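You operate a simulated robot arm through the tools that you are given. There is no shell and no other tool.

You run a simulated robot arm. Do the job below in one go: nothing can be reset, and whatever is moved stays where it is left.

TASK
Set the green and blue cases in the muffin tin and fill each about two thirds with batter.
Fine: the jug goes back. Set down upright: batter jug.

Only the result counts: the job must be done as asked and must still hold three seconds after the hand-in. Knocking over, shifting, dropping, spilling or breaking anything else fails it.

THE ROBOT
A 7-joint arm with a two-finger gripper, fixed in place. Base frame: the origin is at the foot of the arm, x ahead of it, y to its left, z up. Units: mm, degrees, N and s.
With the tool pointing down near the work surface it reaches from about 340 to 760 mm from the base axis. Its first joint turns from -143.0 to 143.0 degrees. Payload 2.45 kg.
The tool frame sits at the grasp point between the pads (the TCP): z along the fingers, y along the line on which they close. The tips reach 26 mm beyond it. Largest opening 96 mm; the body of the gripper starts 69 mm behind the TCP.
Orientation is that of the tool frame in the base frame, as [roll, pitch, yaw] about the fixed x, y, z axes, in that order (R = Rz(yaw) Ry(pitch) Rx(roll)). With the fingers straight down and closing along the base's y, the tool's x points along the base's -x, its y along +y and its z along -z.

THE INTERFACE
- The arm moves only by the tool nudge_tool. Its argument "series" is a list of rows, each a list of 7 numbers: the shift along the base's x, y, z in cm, then the turn, a rotation vector about the base's x, y, z in degrees, then the gripper command, from -1 (fully open) to 1 (shut), values between in proportion. In form: [[tx, ty, tz, rx, ry, rz, gripper], ...]. A call has 1 to 20 rows; each row is the pose to reach, as a shift and turn from the pose commanded when the call began. Rows are played at 5 a second. More than 50 mm and 8.6 degrees between two rows, or a gripper value outside its range, and nothing of the call is played. Where a pose cannot be reached the arm comes as near as it can. A force on the tool above 40 N (or 10 N above the force at the start of the call, whichever is more), or a blocked arm, ends the call early, and 0.2 s more pass. Each finger halts on what it meets, pressing with about 22 N; the grip force reading is that of the motor and also rises with nothing between the fingers. The clock runs only during rows and for 0.2 s after the last one: add rows that repeat a pose to give the fingers time. The reply holds the time, the measured pose of the TCP, the force on the tool along the base axes, the opening and the grip force, in the units named above and with some noise, with the torque about the TCP (base axes, N m) and any sound that the robot's microphone picked up, and new pictures: "views" is both (left out), scene, wrist or none.
- Cameras (640 x 400 px; columns grow to the right, rows downward): "scene" is fixed at [49.3, -500, 1649.8]; the picture's right is [0.61, -0.80, 0.00], its down [-0.53, -0.41, -0.74] and it looks along [0.59, 0.45, -0.67] (base axes); focal length 339 px, centre (320, 200). "wrist" rides on the gripper at [82, 3, -98] in the tool frame; the picture's right is [-0.04, 1.00, 0.00], its down [-0.73, -0.03, -0.68] and it looks along [-0.68, -0.03, 0.73] (tool axes); focal length 256 px, centre (320, 200). There is no depth. A picture from a camera that has moved, and an enlarged one, comes with that camera's place and axes in the base frame and with its lens.
- move_column(by): slides the trunk up (or, below 0, down) by that many mm; the arm rides with it, the base frame stays. It gives what a move gives, with no picture.
- zoom(camera, box): a new picture of the part [left, top, right, bottom] of that camera's present view, enlarged. No time passes.
- close_job(): hands the job in; it is judged then, once.

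Places have to be worked out from the pictures, the camera data and where the tool is seen. Open the gripper and draw the arm clear of the work before you hand the job in, unless the task says otherwise.

The tools are called after "Request:" by a JSON object that holds its "op" and its "data". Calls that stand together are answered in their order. nudge_tool: Moves the arm, as the interface text tells. Its arguments: {"type":"object","properties":{"series":{"type":"array","items":{"type":"array","items":{"type":"number"}}},"views":{"type":"string","enum":["both","scene","wrist","none"]}},"required":["series"]} The other tools are called the same way: move_column (by) slides the trunk up or down; zoom (camera, box) takes an enlarged picture of a part of a camera's view; close_job () hands the job in.

At the start:

```text
t: 0.0
ee_pos: [404.9, -4.6, 1243.4]
tcp_rot: [180.0, 0.0, 179.8]
wrist_force: [-0.5, -0.2, 0.1]
wrist_torque: [0.0, 0.01, -0.06]
width: 96.0
finger_force: 0.0
trunk travel left (down, up): [-575.0, 65.0]
```

scene: 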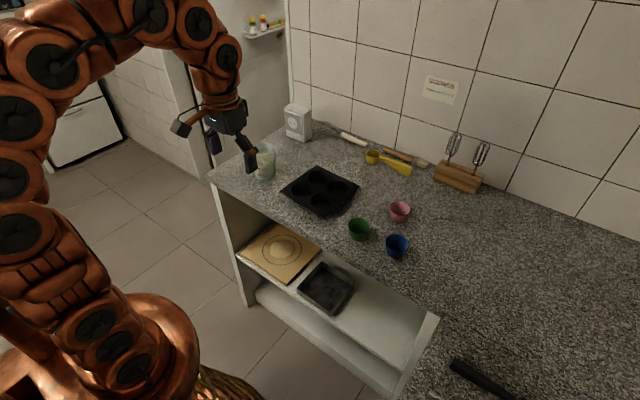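
wrist: 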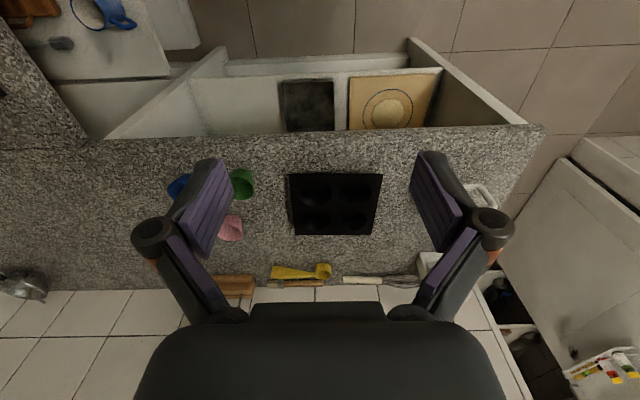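

I'll first look more closely at the work area in both cameras before moving.

Request:
{"op": "zoom", "data": {"camera": "scene", "box": [220, 90, 440, 270]}}

Request:
{"op": "zoom", "data": {"camera": "wrist", "box": [120, 130, 520, 310]}}

Request:
{"op": "zoom", "data": {"camera": "scene", "box": [230, 120, 330, 200]}}

```text
2.22 times, centred on (330, 180) of scene
camera zoom: at [49.3, -500.0, 1649.8], right [0.61, -0.8, 0.0], down [-0.53, -0.41, -0.74], along [0.59, 0.45, -0.67], focal length 753 px, centre (298, 244)
```

zoom: 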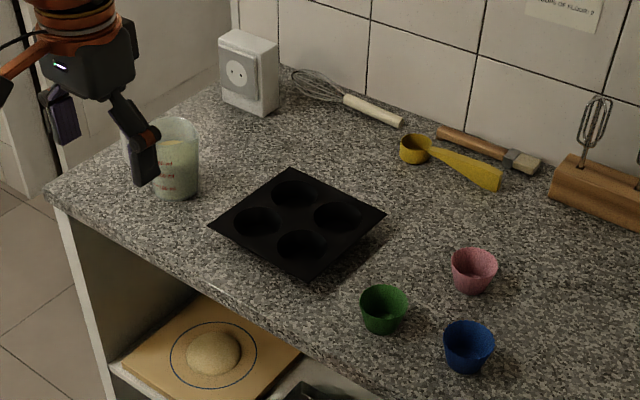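

```text
1.60 times, centred on (320, 220) of wrist
camera zoom: at [322.7, -0.9, 1339.8], right [0.04, 1.0, 0.0], down [0.73, -0.03, 0.68], along [0.68, -0.03, -0.73], focal length 410 px, centre (320, 168)
```

zoom: 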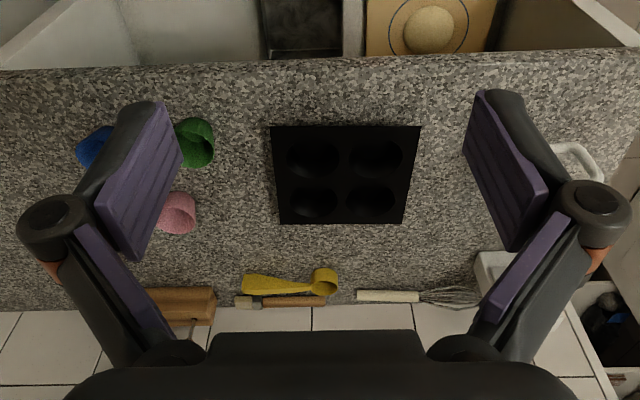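

```text
5.00 times, centred on (280, 160) of scene
camera zoom: at [49.3, -500.0, 1649.8], right [0.61, -0.8, 0.0], down [-0.53, -0.41, -0.74], along [0.59, 0.45, -0.67], focal length 1695 px, centre (520, 400)
```

zoom: 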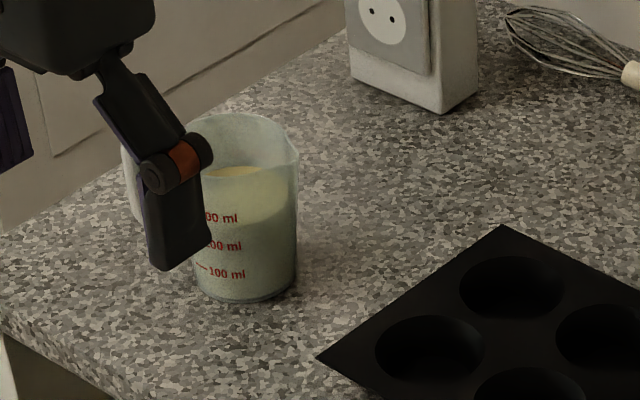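

The counter looks to be near z≈900, with the tin centre near (723, 16), green near (658, -182), blue near (666, -302) and the jug near (690, 235). I'll zoom further to get sizes and the jug's handle and spout direction.

Request:
{"op": "zoom", "data": {"camera": "scene", "box": [270, 155, 370, 220]}}

Request:
{"op": "zoom", "data": {"camera": "scene", "box": [340, 195, 420, 265]}}

Request:
{"op": "zoom", "data": {"camera": "wrist", "box": [400, 120, 560, 270]}}

Request:
{"op": "zoom", "data": {"camera": "wrist", "box": [140, 140, 300, 260]}}

```text
6.15 times, centred on (320, 188) of scene
camera zoom: at [49.3, -500.0, 1649.8], right [0.61, -0.8, 0.0], down [-0.53, -0.41, -0.74], along [0.59, 0.45, -0.67], focal length 2086 px, centre (320, 277)
```

zoom: 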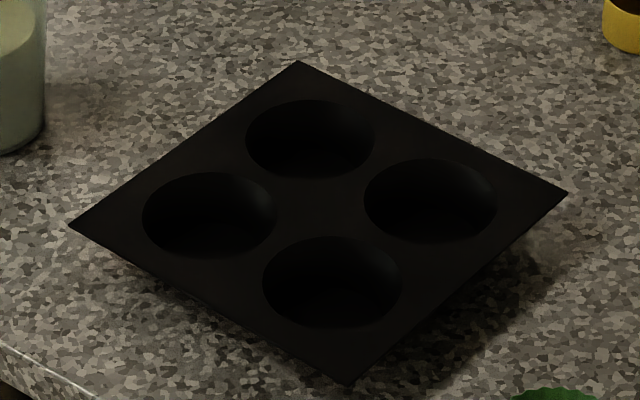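

```text
5.71 times, centred on (380, 230) of scene
camera zoom: at [49.3, -500.0, 1649.8], right [0.61, -0.8, 0.0], down [-0.53, -0.41, -0.74], along [0.59, 0.45, -0.67], focal length 1937 px, centre (-23, 29)
```

zoom: 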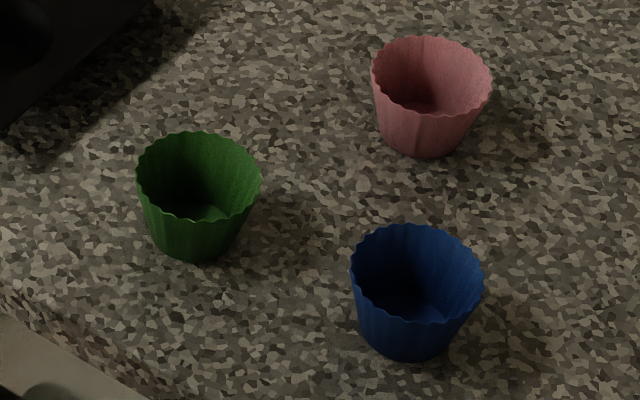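

```text
2.67 times, centred on (480, 195) of wrist
camera zoom: at [322.7, -0.9, 1339.8], right [0.04, 1.0, 0.0], down [0.73, -0.03, 0.68], along [0.68, -0.03, -0.73], focal length 683 px, centre (-107, 213)
```

zoom: 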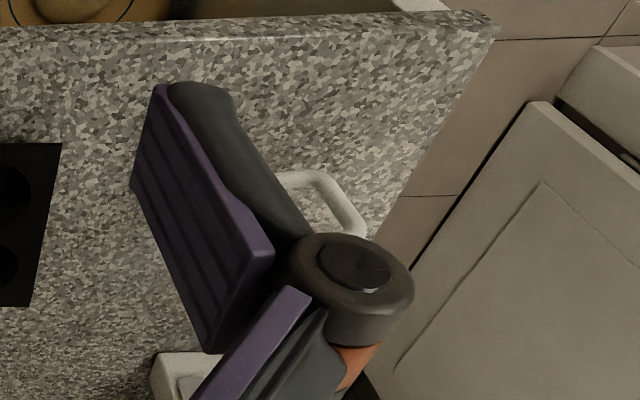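

```text
3.33 times, centred on (220, 200) of wrist
camera zoom: at [322.7, -0.9, 1339.8], right [0.04, 1.0, 0.0], down [0.73, -0.03, 0.68], along [0.68, -0.03, -0.73], focal length 853 px, centre (653, 200)
```

zoom: 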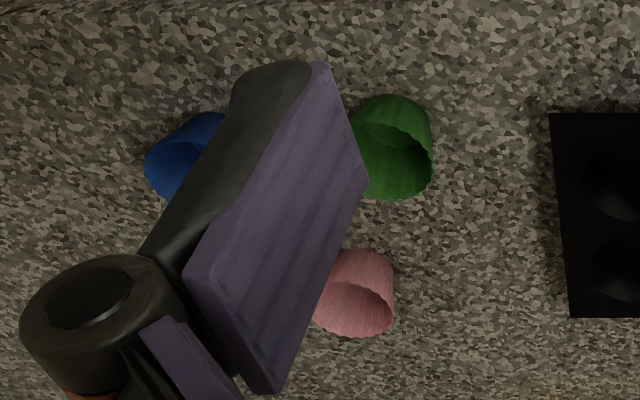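

The cases measure roughly 63 mm at the rim and 40 mm tall, and the near-row wells are about (682, 55) and (680, -28). The jug's handle heads at about 125°. I'll lower the trunk so the arm works at counter height, in free space in front of the counter.

Request:
{"op": "move_column", "data": {"by": -150}}

```text
t: 1.8
ee_pos: [405.3, -3.5, 1092.6]
tcp_rot: [179.9, 0.0, 179.9]
wrist_force: [-0.7, 1.2, -0.1]
wrist_torque: [-0.04, 0.0, -0.03]
width: 96.0
finger_force: 0.0
trunk travel left (down, up): [-425.0, 215.0]
```

The trunk lowered as expected, with the TCP at z≈1093. I'll move at this height to a viewpoint behind and above the green and blue cases.

Request:
{"op": "nudge_tool", "data": {"series": [[2.5, -2.5, 0, 0, 0, 0, -1], [5, -5, 0, 0, 0, 0, -1], [7.5, -7.5, 0, 0, 0, 0, -1], [10, -10, 0, 0, 0, 0, -1], [12.5, -12.5, 0, 0, 0, 0, -1], [15, -15, 0, 0, 0, 0, -1], [17.5, -17, 0, 0, 0, 0, -1], [20, -18, 0, 0, 0, 0, -1], [20, -18, 0, 0, 0, 0, -1]], "views": "both"}}

```text
t: 3.8
ee_pos: [582.4, -173.2, 1059.5]
tcp_rot: [-180.0, 0.0, 179.8]
wrist_force: [-1.2, -0.4, 0.1]
wrist_torque: [-0.01, -0.04, 0.01]
width: 96.0
finger_force: 0.1
out of reach, approached as far as the arm can: row 6, 7, 8, 9
trunk travel left (down, up): [-425.0, 215.0]
camera wrist: at [500.3, -171.2, 1156.9], right [0.04, 1.0, 0.0], down [0.73, -0.03, 0.68], along [0.68, -0.03, -0.73], focal length 256 px, centre (320, 200)
```

scene: 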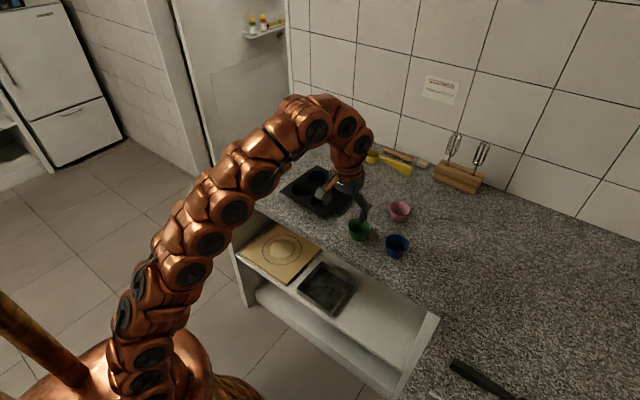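
wrist: 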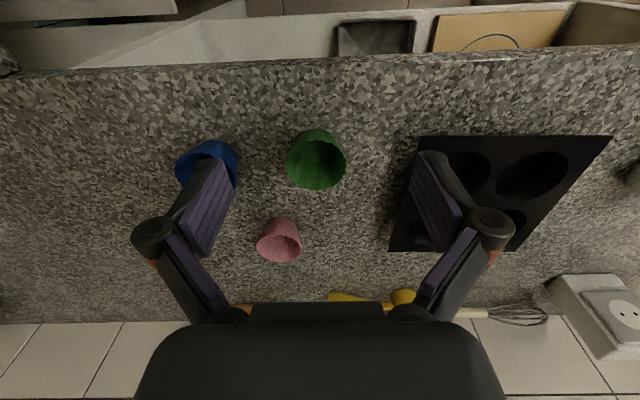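

The arm runs out of reach when it's high relative to the trunk, so raising the trunk and reaching down should extend it. I'll raise it by 190 mm.

Request:
{"op": "move_column", "data": {"by": 190}}

Request:
{"op": "zoom", "data": {"camera": "wrist", "box": [160, 110, 360, 280]}}

```text
t: 5.8
ee_pos: [583.3, -173.6, 1251.1]
tcp_rot: [-180.0, 0.0, 179.9]
wrist_force: [0.0, -0.1, -0.1]
wrist_torque: [0.01, 0.0, 0.01]
width: 96.1
finger_force: 0.0
trunk travel left (down, up): [-615.0, 25.0]
```

```text
2.35 times, centred on (260, 195) of wrist
camera zoom: at [500.3, -171.0, 1347.1], right [0.04, 1.0, 0.0], down [0.73, -0.03, 0.68], along [0.68, -0.03, -0.73], focal length 602 px, centre (461, 212)
```

zoom: 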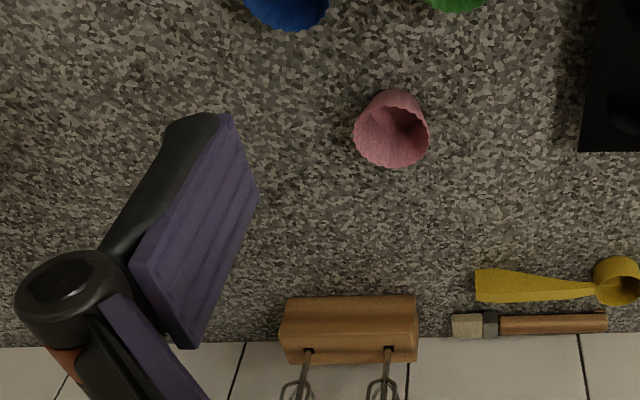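

The trunk is up with the TCP at z≈1251. I'll lower the arm vertically to about z≈1080 for a closer look at green and blue.

Request:
{"op": "nudge_tool", "data": {"series": [[0, 0, -3, 0, 0, 0, -1], [0, 0, -6, 0, 0, 0, -1], [0, 0, -9, 0, 0, 0, -1], [0, 0, -12, 0, 0, 0, -1], [0, 0, -15, 0, 0, 0, -1], [0, 0, -17, 0, 0, 0, -1], [0, 0, -17, 0, 0, 0, -1]], "views": "both"}}

```text
t: 7.4
ee_pos: [582.8, -173.4, 1081.1]
tcp_rot: [-180.0, 0.1, 179.9]
wrist_force: [0.3, 0.7, -0.5]
wrist_torque: [0.02, -0.04, 0.04]
width: 95.9
finger_force: 0.1
trunk travel left (down, up): [-615.0, 25.0]
camera wrist: at [500.9, -170.7, 1178.4], right [0.04, 1.0, 0.0], down [0.73, -0.03, 0.68], along [0.68, -0.03, -0.73], focal length 256 px, centre (320, 200)
```

scene: 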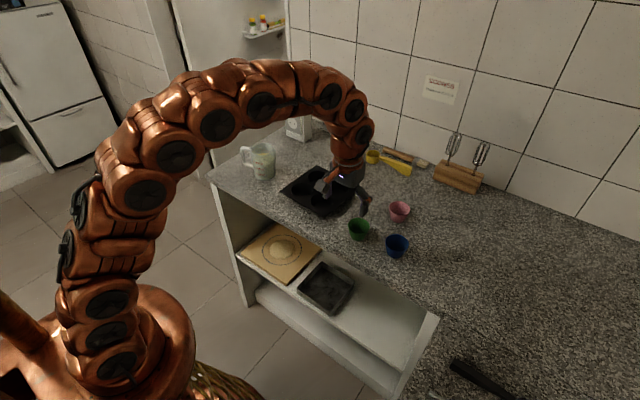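
wrist: 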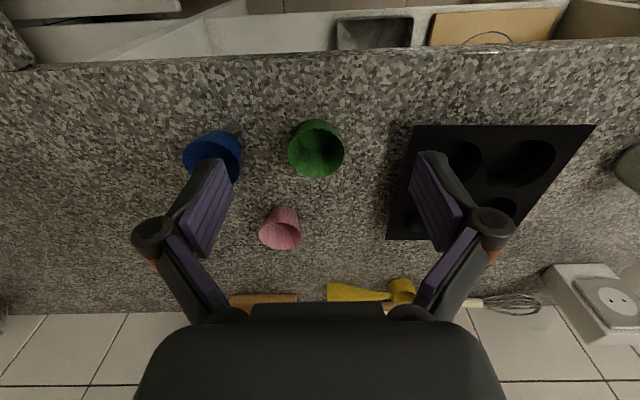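

The jug is now unobstructed in the scene view, so I'll zoom on it and on the cases.

Request:
{"op": "zoom", "data": {"camera": "scene", "box": [225, 125, 305, 190]}}

Request:
{"op": "zoom", "data": {"camera": "wrist", "box": [160, 100, 360, 260]}}

Request:
{"op": "zoom", "data": {"camera": "wrist", "box": [370, 100, 640, 260]}}

```text
6.15 times, centred on (265, 158) of scene
camera zoom: at [49.3, -500.0, 1649.8], right [0.61, -0.8, 0.0], down [-0.53, -0.41, -0.74], along [0.59, 0.45, -0.67], focal length 2086 px, centre (658, 462)
```

zoom: 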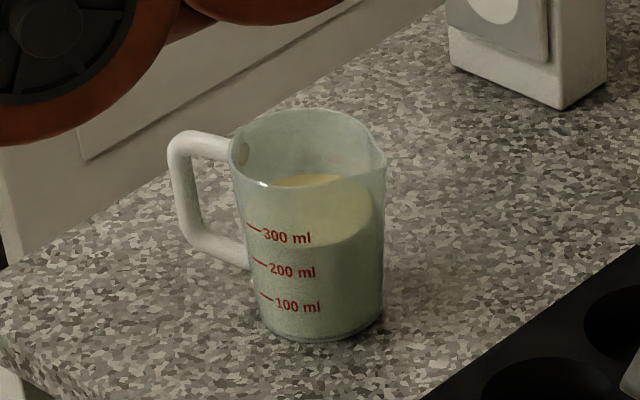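

```text
2.50 times, centred on (260, 180) of wrist
camera zoom: at [500.9, -170.7, 1178.4], right [0.04, 1.0, 0.0], down [0.73, -0.03, 0.68], along [0.68, -0.03, -0.73], focal length 640 px, centre (470, 250)
```

zoom: 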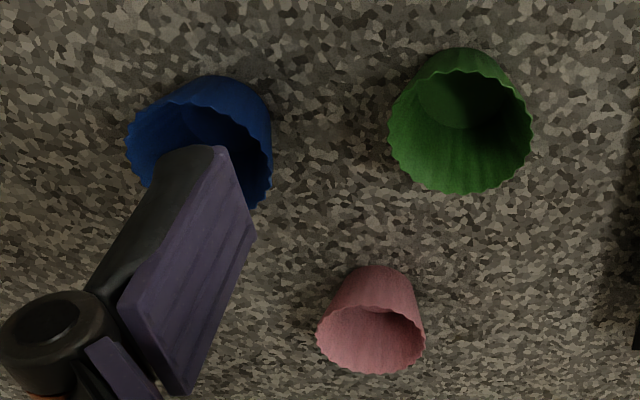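

```text
2.37 times, centred on (505, 180) of wrist
camera zoom: at [500.9, -170.7, 1178.4], right [0.04, 1.0, 0.0], down [0.73, -0.03, 0.68], along [0.68, -0.03, -0.73], focal length 607 px, centre (-118, 247)
```

zoom: 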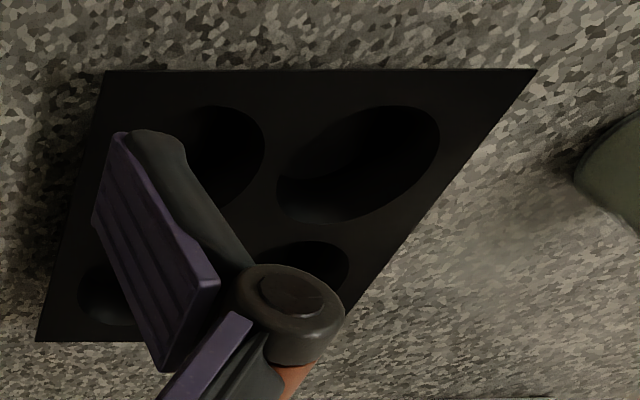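

Green's rim centre triangulates to about (653, -181, z 943) and the jug stands at about (690, 235), rim near z 1017. I'll go above green with the fingers still clear of its rim and check the alignment.

Request:
{"op": "nudge_tool", "data": {"series": [[2.5, -0.3, -2, 0, 0, 0, -1], [5, -0.6, -4, 0, 0, 0, -1], [7, -0.8, -6, 0, 0, 0, -1], [7, -0.8, -8, 0, 0, 0, -1], [7, -0.8, -8, 0, 0, 0, -1]], "views": "both"}}

```text
t: 8.6
ee_pos: [652.4, -181.4, 998.9]
tcp_rot: [-180.0, 0.0, 180.0]
wrist_force: [0.5, -0.7, 0.1]
wrist_torque: [-0.02, 0.02, -0.01]
width: 96.0
finger_force: 0.1
trunk travel left (down, up): [-615.0, 25.0]
camera wrist: at [570.2, -180.0, 1096.0], right [0.04, 1.0, 0.0], down [0.73, -0.03, 0.68], along [0.68, -0.03, -0.73], focal length 256 px, centre (320, 200)
```

scene: 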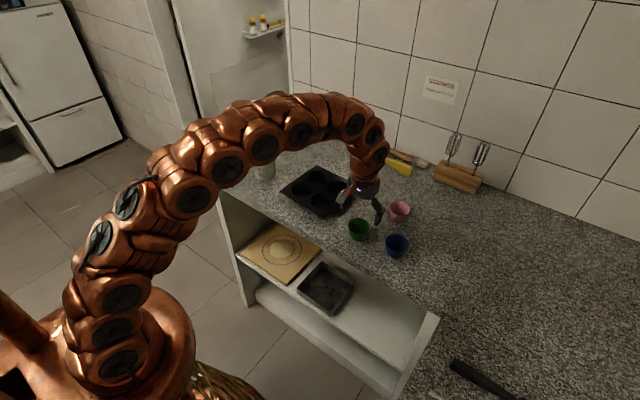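
wrist: 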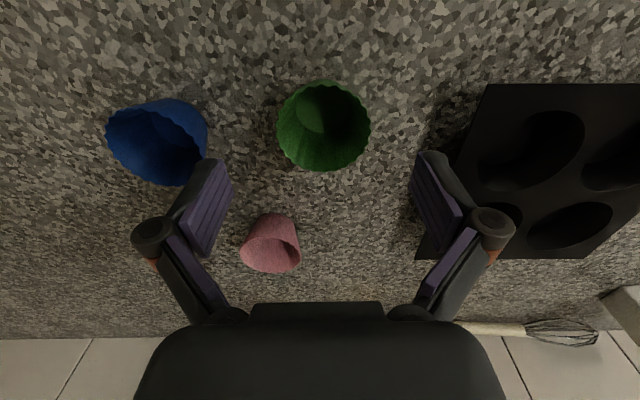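

I'll zoom on green and blue from here for a precise centre fix.

Request:
{"op": "zoom", "data": {"camera": "wrist", "box": [260, 70, 390, 180]}}

Request:
{"op": "zoom", "data": {"camera": "wrist", "box": [90, 80, 240, 200]}}

Request:
{"op": "zoom", "data": {"camera": "scene", "box": [330, 170, 420, 265]}}

```text
3.64 times, centred on (325, 125) of wrist
camera zoom: at [570.2, -180.0, 1096.0], right [0.04, 1.0, 0.0], down [0.73, -0.03, 0.68], along [0.68, -0.03, -0.73], focal length 931 px, centre (302, 473)
```

zoom: 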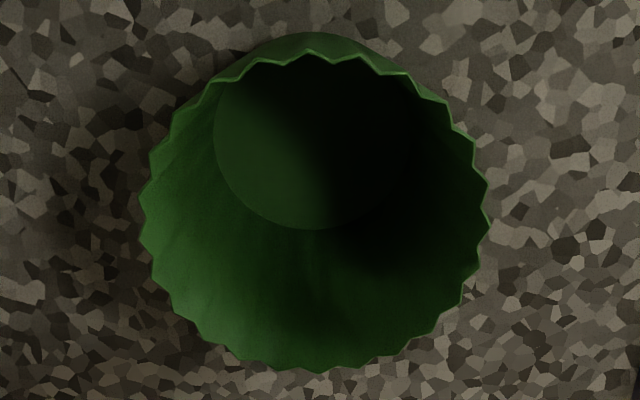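

```text
3.33 times, centred on (165, 140) of wrist
camera zoom: at [570.2, -180.0, 1096.0], right [0.04, 1.0, 0.0], down [0.73, -0.03, 0.68], along [0.68, -0.03, -0.73], focal length 853 px, centre (837, 400)
```

zoom: 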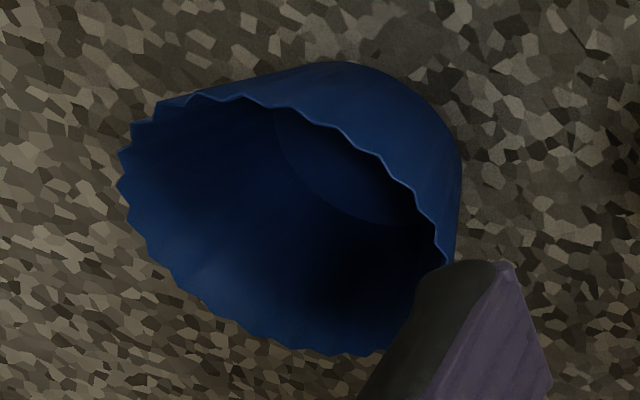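

```text
4.21 times, centred on (375, 218) of scene
camera zoom: at [49.3, -500.0, 1649.8], right [0.61, -0.8, 0.0], down [-0.53, -0.41, -0.74], along [0.59, 0.45, -0.67], focal length 1428 px, centre (88, 126)
```

zoom: 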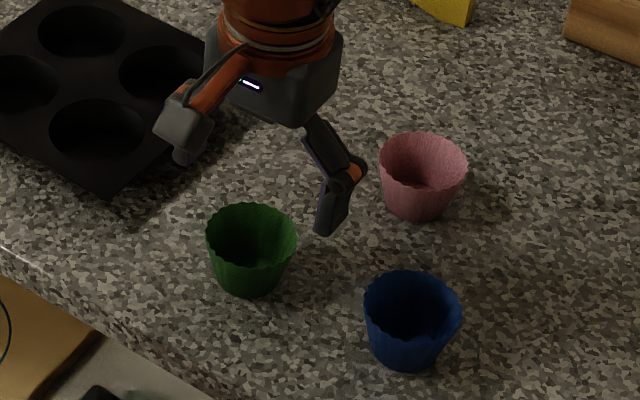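

Green's centre is confirmed at about (653.3, -181.2), rim diameter 63 mm. I'll descend so the fingertips sit about 11 mm below the rim, straddling it, without closing yet.

Request:
{"op": "nudge_tool", "data": {"series": [[0.05, 0, -2, 0, 0, 0, -1], [0.1, 0, -4, 0, 0, 0, -1], [0.1, 0, -4, 0, 0, 0, -1]], "views": "both"}}

Request:
{"op": "zoom", "data": {"camera": "scene", "box": [330, 170, 420, 265]}}

```text
t: 9.4
ee_pos: [654.4, -183.0, 957.5]
tcp_rot: [180.0, 0.0, 179.9]
wrist_force: [-0.2, -0.4, 0.1]
wrist_torque: [0.03, -0.02, 0.01]
width: 96.1
finger_force: 0.2
trunk travel left (down, up): [-615.0, 25.0]
camera wrist: at [571.9, -180.5, 1055.3], right [0.04, 1.0, 0.0], down [0.73, -0.03, 0.68], along [0.68, -0.03, -0.73], focal length 256 px, centre (320, 200)
```

scene: 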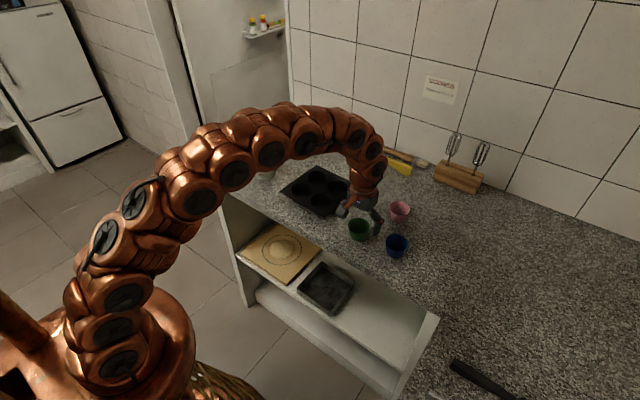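
wrist: 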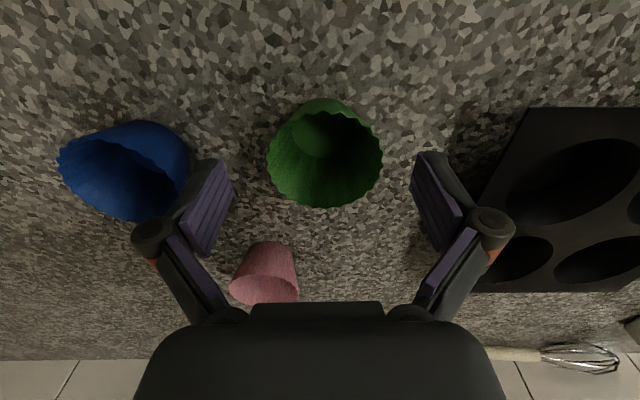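

```text
4.21 times, centred on (375, 218) of scene
camera zoom: at [49.3, -500.0, 1649.8], right [0.61, -0.8, 0.0], down [-0.53, -0.41, -0.74], along [0.59, 0.45, -0.67], focal length 1428 px, centre (88, 126)
```

zoom: 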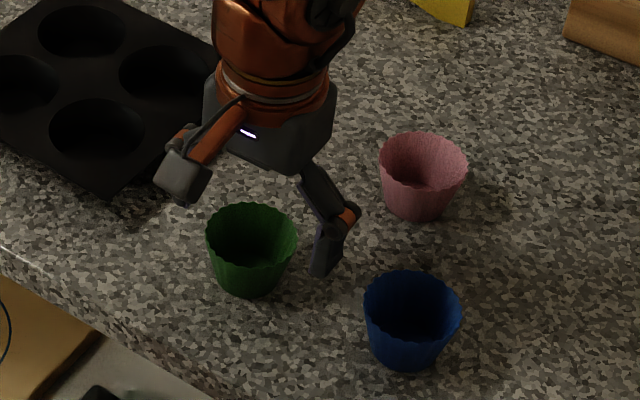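

The fingers straddle green symmetrically with tips about 11 mm below the rim. Closing gently now.

Request:
{"op": "nudge_tool", "data": {"series": [[0, 0, 0, 0, 0, 0, -0.1], [0, 0, 0, 0, 0, 0, -0.1], [0, 0, 0, 0, 0, 0, -0.1], [0, 0, 0, 0, 0, 0, -0.1]], "views": "both"}}

Request:
{"op": "zoom", "data": {"camera": "scene", "box": [330, 170, 420, 265]}}

```text
t: 10.4
ee_pos: [653.3, -182.8, 958.0]
tcp_rot: [180.0, 0.0, 180.0]
wrist_force: [0.2, 0.4, 4.3]
wrist_torque: [0.0, 0.0, -0.02]
width: 61.3
finger_force: 21.7
trunk travel left (down, up): [-615.0, 25.0]
camera wrist: at [571.8, -180.4, 1055.7], right [0.04, 1.0, 0.0], down [0.73, -0.03, 0.68], along [0.68, -0.03, -0.73], focal length 256 px, centre (320, 200)
```

scene: 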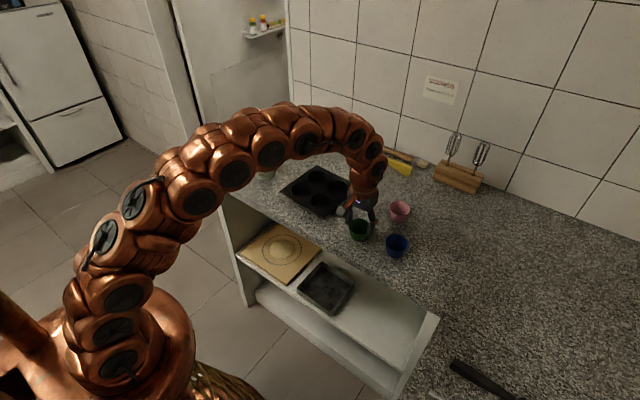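
wrist: 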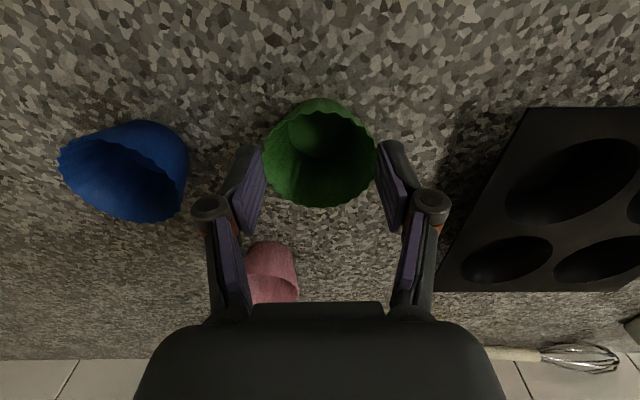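

```text
4.21 times, centred on (375, 218) of scene
camera zoom: at [49.3, -500.0, 1649.8], right [0.61, -0.8, 0.0], down [-0.53, -0.41, -0.74], along [0.59, 0.45, -0.67], focal length 1428 px, centre (88, 126)
```

zoom: 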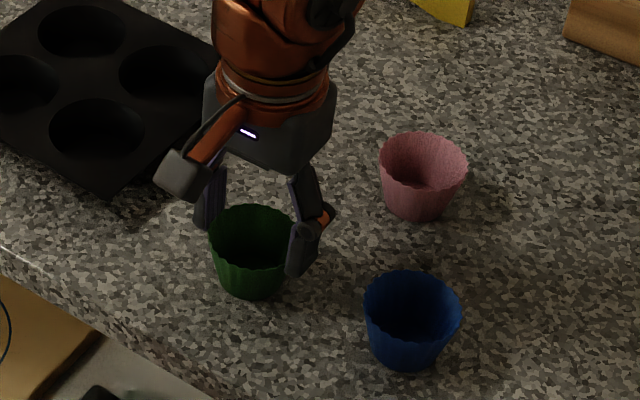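

Gripped at 61.3 mm with 21.7 N. I'll lift straight up 6 cm and check the case comes along level.

Request:
{"op": "nudge_tool", "data": {"series": [[0, 0, 1, 0, 0, 0, -0.1], [0, 0, 2.5, 0, 0, 0, -0.1], [0, 0, 4.5, 0, 0, 0, -0.1], [0, 0, 6, 0, 0, 0, -0.1], [0, 0, 6, 0, 0, 0, -0.1]], "views": "both"}}

Request:
{"op": "zoom", "data": {"camera": "scene", "box": [330, 170, 420, 265]}}

Request:
{"op": "zoom", "data": {"camera": "wrist", "box": [220, 70, 420, 230]}}

```text
t: 11.6
ee_pos: [653.2, -181.7, 1018.8]
tcp_rot: [180.0, 0.0, -180.0]
wrist_force: [0.4, 0.2, 0.1]
wrist_torque: [-0.01, -0.01, 0.0]
width: 61.3
finger_force: 22.0
trunk travel left (down, up): [-615.0, 25.0]
camera wrist: at [571.6, -180.1, 1116.5], right [0.04, 1.0, 0.0], down [0.73, -0.03, 0.68], along [0.68, -0.03, -0.73], focal length 256 px, centre (320, 200)
```

scene: 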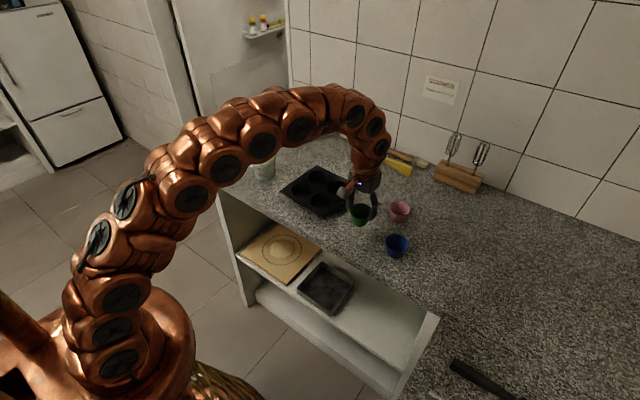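
wrist: 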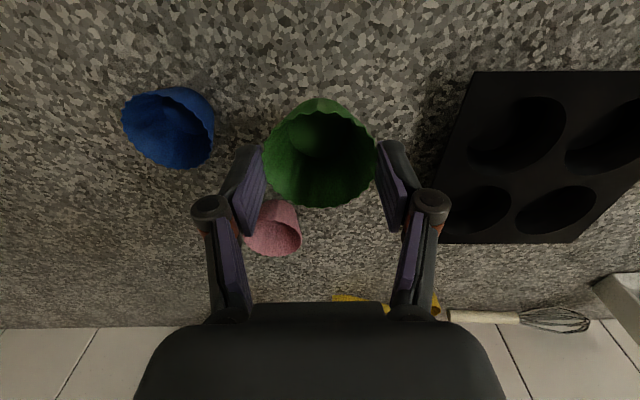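

```text
4.21 times, centred on (375, 218) of scene
camera zoom: at [49.3, -500.0, 1649.8], right [0.61, -0.8, 0.0], down [-0.53, -0.41, -0.74], along [0.59, 0.45, -0.67], focal length 1428 px, centre (88, 126)
```

zoom: 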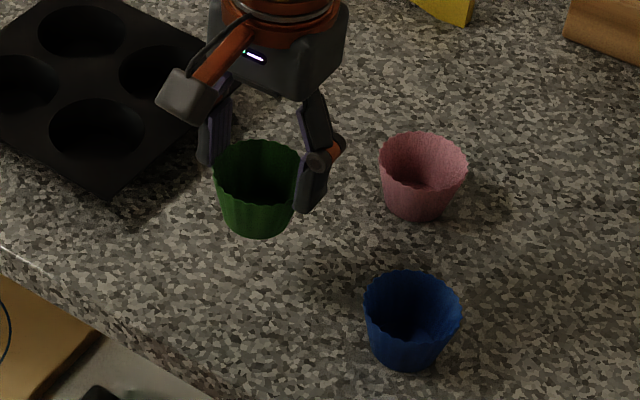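

```text
2.50 times, centred on (320, 150) of wrist
camera zoom: at [571.6, -180.1, 1116.5], right [0.04, 1.0, 0.0], down [0.73, -0.03, 0.68], along [0.68, -0.03, -0.73], focal length 640 px, centre (320, 325)
```

zoom: 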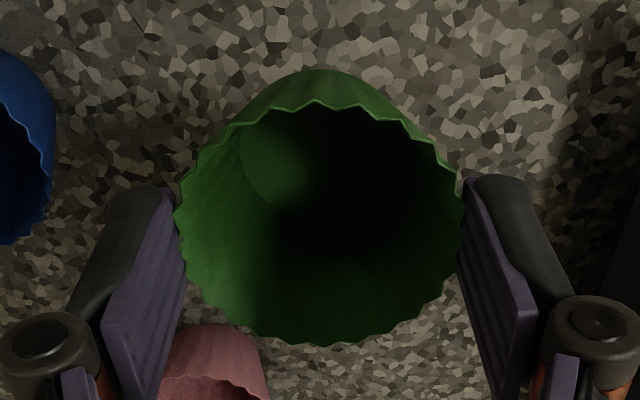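

The case is held level, its rim about 15.5 mm below the TCP. I'll check the wells from this wrist view to cross-check their positions.

Request:
{"op": "nudge_tool", "data": {"series": [[0, 2, 0.5, 0, 0, 0, -0.1], [0, 4, 1, 0, 0, 0, -0.1], [0, 6, 1, 0, 0, 0, -0.1], [0, 6, 1, 0, 0, 0, -0.1]], "views": "wrist"}}

Request:
{"op": "zoom", "data": {"camera": "wrist", "box": [370, 60, 640, 250]}}

Request:
{"op": "zoom", "data": {"camera": "scene", "box": [270, 155, 370, 220]}}

```text
t: 12.6
ee_pos: [652.4, -120.4, 1029.5]
tcp_rot: [180.0, 0.0, 179.9]
wrist_force: [0.9, -0.3, -0.6]
wrist_torque: [-0.02, -0.03, 0.02]
width: 61.1
finger_force: 21.8
trunk travel left (down, up): [-615.0, 25.0]
camera wrist: at [571.1, -118.1, 1127.0], right [0.04, 1.0, 0.0], down [0.73, -0.03, 0.68], along [0.68, -0.03, -0.73], focal length 256 px, centre (320, 200)
```

wrist: 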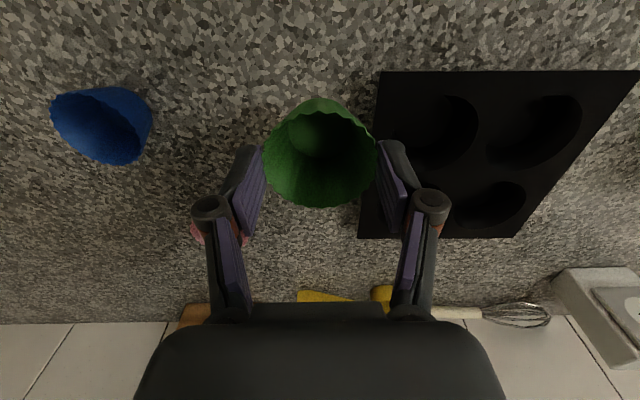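

```text
2.11 times, centred on (505, 155) of wrist
camera zoom: at [571.1, -118.1, 1127.0], right [0.04, 1.0, 0.0], down [0.73, -0.03, 0.68], along [0.68, -0.03, -0.73], focal length 539 px, centre (-70, 295)
```

zoom: 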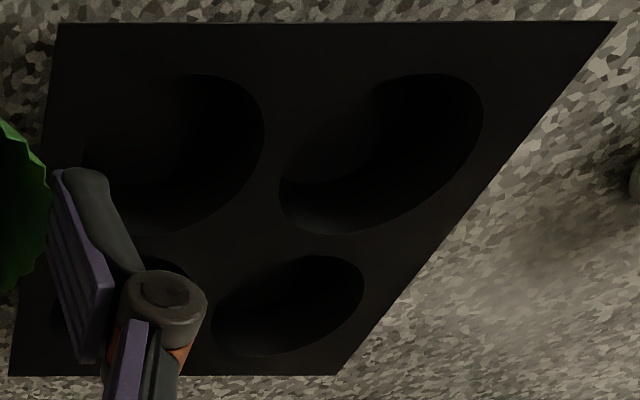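

```text
6.15 times, centred on (320, 188) of scene
camera zoom: at [49.3, -500.0, 1649.8], right [0.61, -0.8, 0.0], down [-0.53, -0.41, -0.74], along [0.59, 0.45, -0.67], focal length 2086 px, centre (320, 277)
```

zoom: 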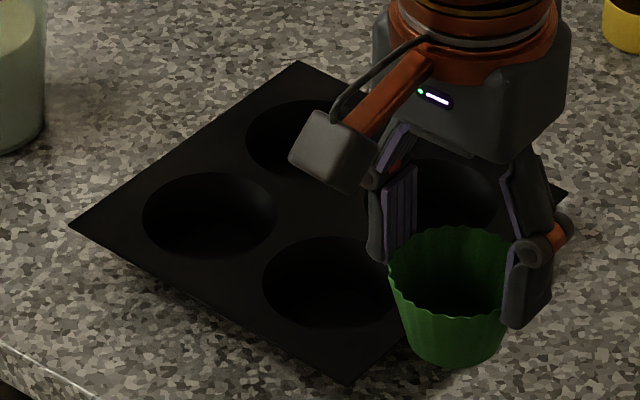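

The wrist and scene views agree: tin centre ≈ (723.4, 12), yaw ≈ -2°, top ≈ z 936. That puts well A at about (683, 55.4) and well B at about (680, -28). I'll carry green above well A.

Request:
{"op": "nudge_tool", "data": {"series": [[0.5, 3, 0, 0, 0, 0, -0.1], [1, 6, 0, 0, 0, 0, -0.1], [1.5, 9, 0, 0, 0, 0, -0.1], [2, 12, 0, 0, 0, 0, -0.1], [2.5, 15, 0, 0, 0, 0, -0.1], [3.05, 17.7, 0, 0, 0, 0, -0.1], [3.05, 17.7, 0, 0, 0, 0, -0.1], [3.05, 17.7, 0, 0, 0, 0, -0.1]], "views": "both"}}

Request:
{"op": "zoom", "data": {"camera": "scene", "box": [270, 140, 370, 220]}}

Request:
{"op": "zoom", "data": {"camera": "wrist", "box": [120, 40, 480, 265]}}

```text
t: 14.4
ee_pos: [684.3, 57.2, 1029.6]
tcp_rot: [180.0, 0.0, 179.9]
wrist_force: [-0.1, 0.4, -0.4]
wrist_torque: [0.01, -0.03, 0.0]
width: 61.4
finger_force: 22.1
trunk travel left (down, up): [-615.0, 25.0]
camera wrist: at [602.1, 60.3, 1127.2], right [0.04, 1.0, 0.0], down [0.73, -0.03, 0.68], along [0.68, -0.03, -0.73], focal length 256 px, centre (320, 200)
```

scene: 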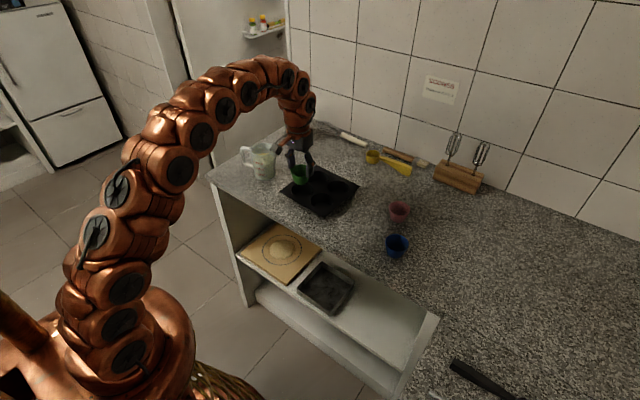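
wrist: 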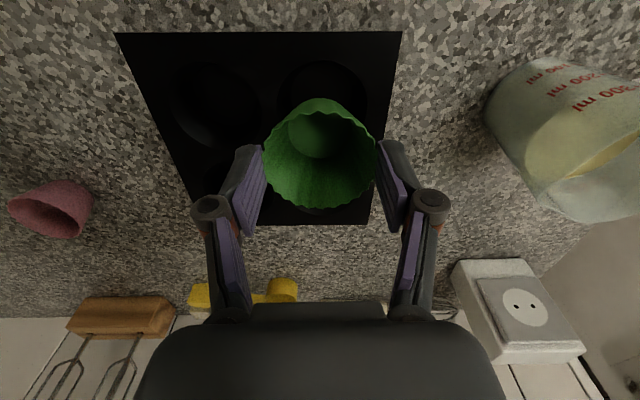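

```text
5.00 times, centred on (320, 180) of scene
camera zoom: at [49.3, -500.0, 1649.8], right [0.61, -0.8, 0.0], down [-0.53, -0.41, -0.74], along [0.59, 0.45, -0.67], focal length 1695 px, centre (320, 300)
```

zoom: 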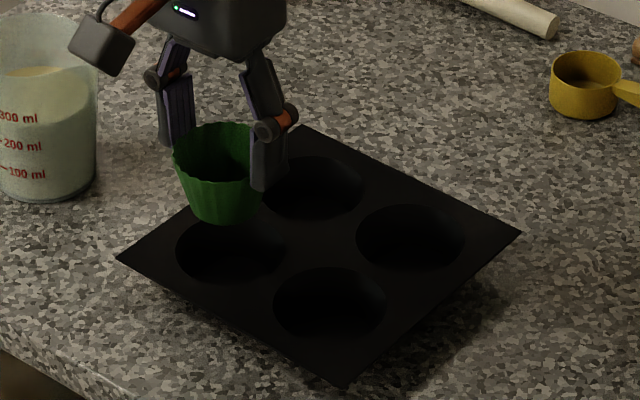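

```text
1.78 times, centred on (300, 152) of wrist
camera zoom: at [602.1, 60.3, 1127.2], right [0.04, 1.0, 0.0], down [0.73, -0.03, 0.68], along [0.68, -0.03, -0.73], focal length 455 px, centre (356, 284)
```

zoom: 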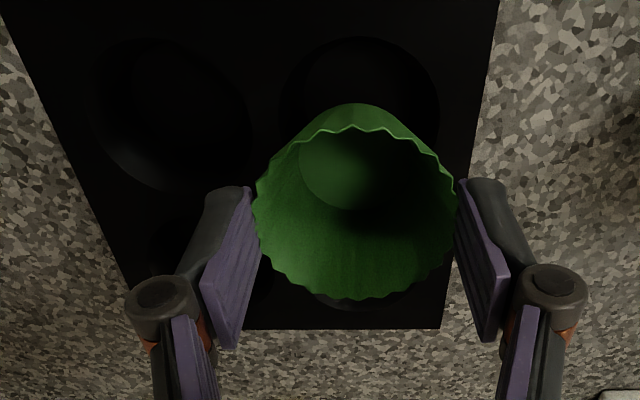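

Green is over well A, but this view puts the tin's near corners a few mm off my earlier fix. I'll zoom on the corners to resolve that before lowering.

Request:
{"op": "zoom", "data": {"camera": "wrist", "box": [100, 15, 260, 115]}}

Request:
{"op": "zoom", "data": {"camera": "wrist", "box": [270, 15, 430, 115]}}

Request:
{"op": "zoom", "data": {"camera": "wrist", "box": [180, 160, 400, 250]}}

```text
4.00 times, centred on (180, 65) of wrist
camera zoom: at [602.1, 60.3, 1127.2], right [0.04, 1.0, 0.0], down [0.73, -0.03, 0.68], along [0.68, -0.03, -0.73], focal length 1024 px, centre (880, 740)
```

zoom: 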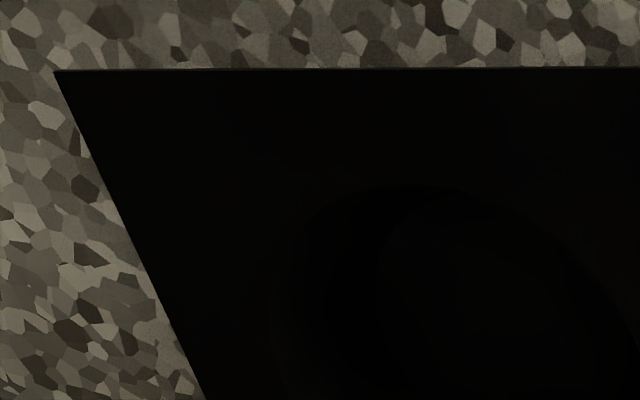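

```text
4.00 times, centred on (350, 65) of wrist
camera zoom: at [602.1, 60.3, 1127.2], right [0.04, 1.0, 0.0], down [0.73, -0.03, 0.68], along [0.68, -0.03, -0.73], focal length 1024 px, centre (200, 740)
```

zoom: 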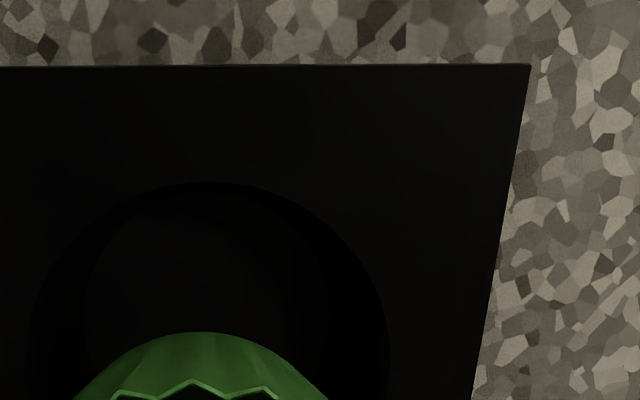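

```text
2.91 times, centred on (290, 205) of wrist
camera zoom: at [602.1, 60.3, 1127.2], right [0.04, 1.0, 0.0], down [0.73, -0.03, 0.68], along [0.68, -0.03, -0.73], focal length 745 px, centre (407, 186)
```

zoom: 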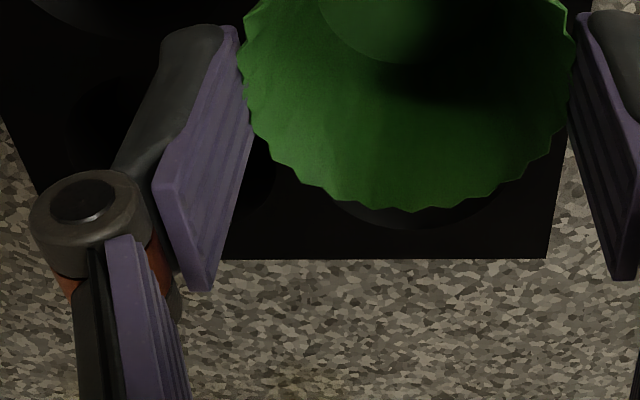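

The two wrist views disagree by several mm in y, so the arm may not have settled when the picture was taken. I'll hold for a moment and take a fresh reading.

Request:
{"op": "nudge_tool", "data": {"series": [[0, 0, 0, 0, 0, 0, -0.1], [0, 0, 0, 0, 0, 0, -0.1], [0, 0, 0, 0, 0, 0, -0.1]], "views": "wrist"}}

Request:
{"op": "zoom", "data": {"camera": "wrist", "box": [100, 15, 260, 115]}}

Request:
{"op": "zoom", "data": {"camera": "wrist", "box": [270, 15, 430, 115]}}

```text
t: 15.2
ee_pos: [683.8, 58.0, 1029.7]
tcp_rot: [179.9, 0.0, 179.9]
wrist_force: [0.1, -0.3, -0.3]
wrist_torque: [0.0, 0.0, -0.03]
width: 61.2
finger_force: 21.8
trunk travel left (down, up): [-615.0, 25.0]
camera wrist: at [602.1, 60.2, 1127.2], right [0.04, 1.0, 0.0], down [0.73, -0.03, 0.68], along [0.68, -0.03, -0.73], focal length 256 px, centre (320, 200)
```

wrist: 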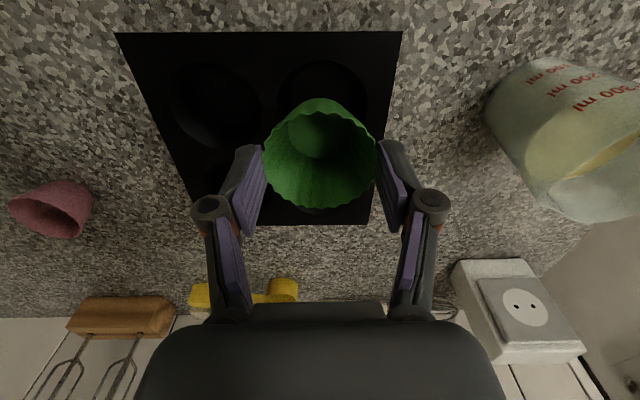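

```text
4.00 times, centred on (180, 65) of wrist
camera zoom: at [602.1, 60.2, 1127.2], right [0.04, 1.0, 0.0], down [0.73, -0.03, 0.68], along [0.68, -0.03, -0.73], focal length 1024 px, centre (880, 740)
```

zoom: 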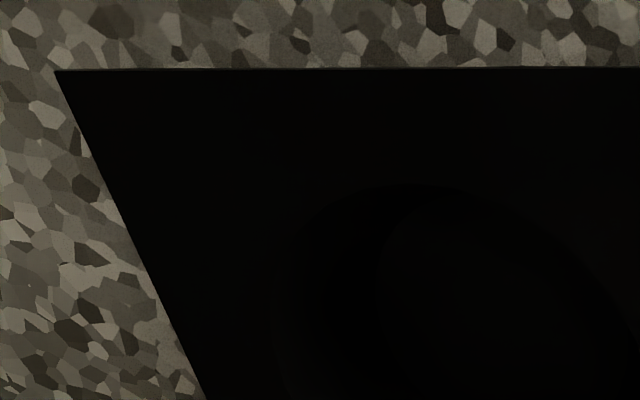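

```text
4.00 times, centred on (350, 65) of wrist
camera zoom: at [602.1, 60.2, 1127.2], right [0.04, 1.0, 0.0], down [0.73, -0.03, 0.68], along [0.68, -0.03, -0.73], focal length 1024 px, centre (200, 740)
```

zoom: 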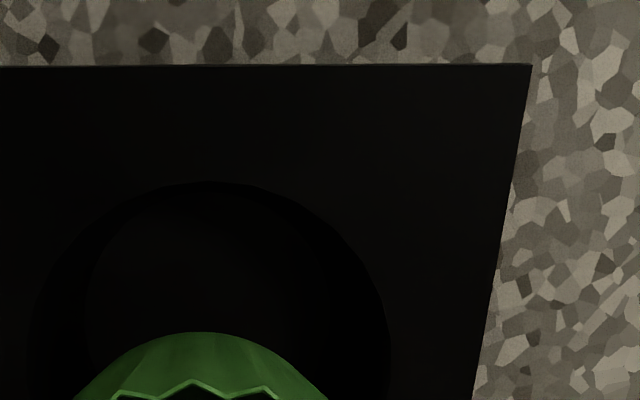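

Triangulating the two wrist views against the scene camera puts the tin top at z≈931, well A at (686, 58.5) and well B at (683.5, -25.5). I'll shift by about 2 mm and lower green until its base is just entering the well.

Request:
{"op": "nudge_tool", "data": {"series": [[0.2, 0.13, -1, 0, 0, 0, -0.1], [0.2, 0.13, -2.5, 0, 0, 0, -0.1], [0.2, 0.13, -4, 0, 0, 0, -0.1], [0.2, 0.13, -5, 0, 0, 0, -0.1], [0.2, 0.13, -5, 0, 0, 0, -0.1]], "views": "both"}}

Request:
{"op": "zoom", "data": {"camera": "scene", "box": [270, 150, 350, 215]}}

Request:
{"op": "zoom", "data": {"camera": "wrist", "box": [220, 40, 420, 230]}}

```text
t: 16.4
ee_pos: [686.9, 56.1, 979.6]
tcp_rot: [179.9, -0.1, 179.9]
wrist_force: [-0.3, -0.4, -0.9]
wrist_torque: [-0.01, -0.02, 0.04]
width: 61.0
finger_force: 21.8
trunk travel left (down, up): [-615.0, 25.0]
camera wrist: at [604.7, 58.6, 1076.9], right [0.04, 1.0, 0.0], down [0.73, -0.03, 0.68], along [0.68, -0.03, -0.73], focal length 256 px, centre (320, 200)
```

scene: 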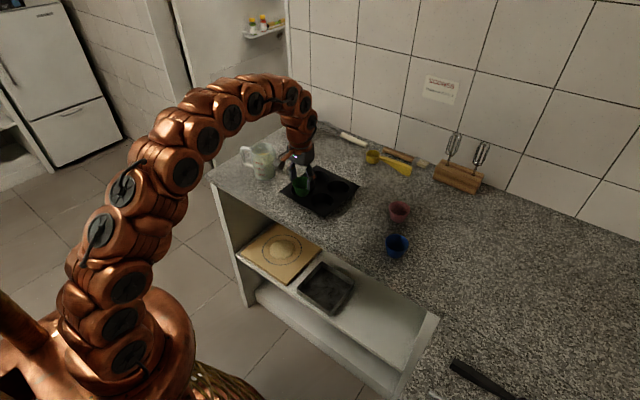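
wrist: 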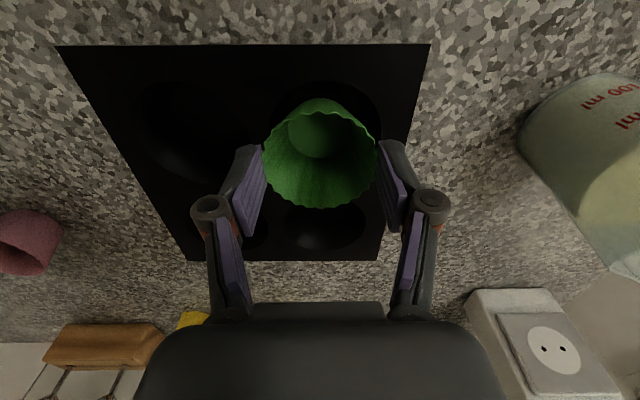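

```text
6.15 times, centred on (310, 182) of scene
camera zoom: at [49.3, -500.0, 1649.8], right [0.61, -0.8, 0.0], down [-0.53, -0.41, -0.74], along [0.59, 0.45, -0.67], focal length 2086 px, centre (382, 308)
```

zoom: 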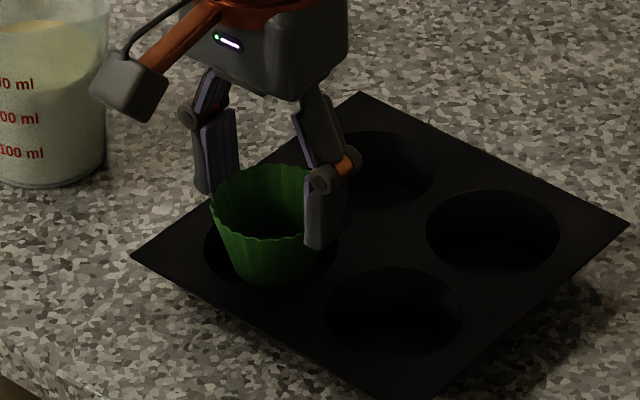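

```text
2.11 times, centred on (320, 135) of wrist
camera zoom: at [604.7, 58.6, 1076.9], right [0.04, 1.0, 0.0], down [0.73, -0.03, 0.68], along [0.68, -0.03, -0.73], focal length 539 px, centre (320, 337)
```

zoom: 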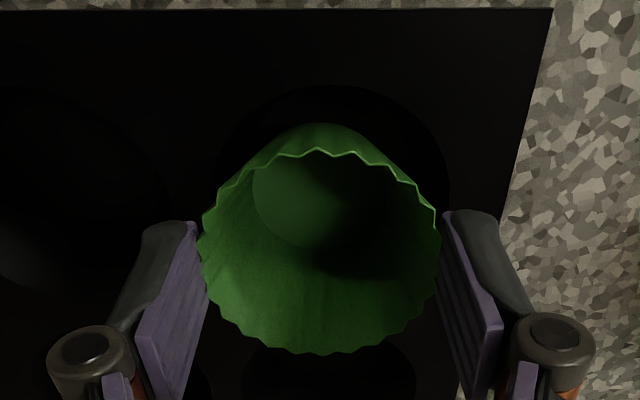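

The camera-based TCP is (686.7, 55.6, 979), and the well appears about 3 mm further toward +y than the case. I'll correct y and lower further.

Request:
{"op": "nudge_tool", "data": {"series": [[0, 0.3, 0, 0, 0, 0, -0.1], [0, 0.3, -0.7, 0, 0, 0, -0.1], [0, 0.3, -1.2, 0, 0, 0, -0.1], [0, 0.3, -1.2, 0, 0, 0, -0.1]], "views": "both"}}

Request:
{"op": "zoom", "data": {"camera": "scene", "box": [270, 150, 350, 215]}}

Request:
{"op": "zoom", "data": {"camera": "wrist", "box": [220, 40, 420, 230]}}

```text
t: 17.4
ee_pos: [684.7, 59.4, 967.7]
tcp_rot: [-179.9, 0.0, 179.9]
wrist_force: [0.2, 0.1, 0.2]
wrist_torque: [-0.04, -0.02, 0.01]
width: 61.0
finger_force: 21.9
trunk travel left (down, up): [-615.0, 25.0]
camera wrist: at [603.9, 62.4, 1064.9], right [0.04, 1.0, 0.0], down [0.73, -0.03, 0.68], along [0.68, -0.03, -0.73], focal length 256 px, centre (320, 200)
```

scene: 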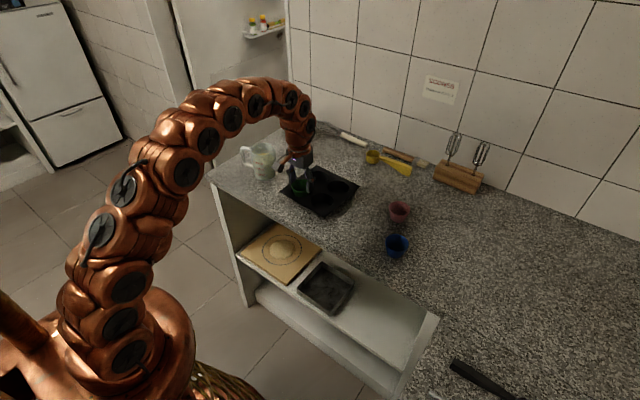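
wrist: 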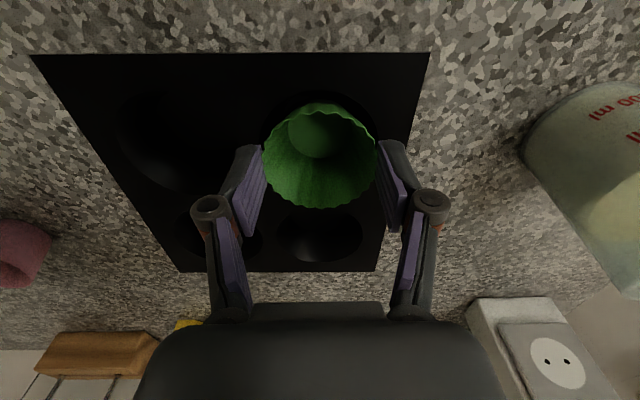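

```text
6.15 times, centred on (310, 182) of scene
camera zoom: at [49.3, -500.0, 1649.8], right [0.61, -0.8, 0.0], down [-0.53, -0.41, -0.74], along [0.59, 0.45, -0.67], focal length 2086 px, centre (382, 308)
```

zoom: 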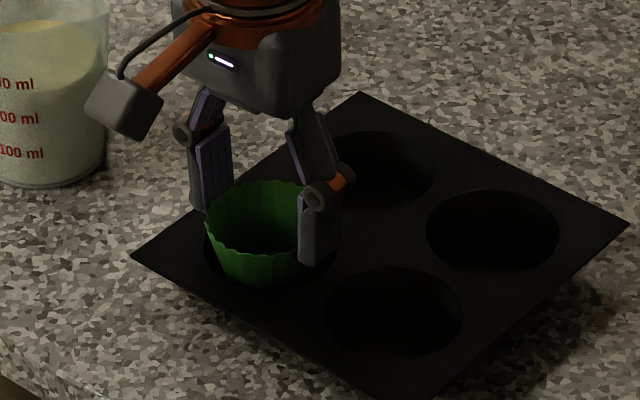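

```text
2.11 times, centred on (320, 135) of wrist
camera zoom: at [603.9, 62.4, 1064.9], right [0.04, 1.0, 0.0], down [0.73, -0.03, 0.68], along [0.68, -0.03, -0.73], focal length 539 px, centre (320, 337)
```

zoom: 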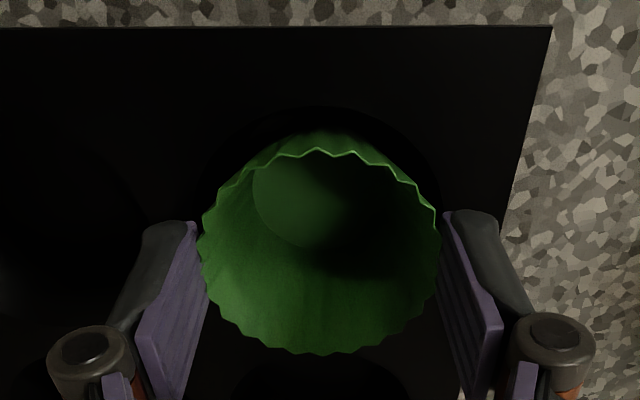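

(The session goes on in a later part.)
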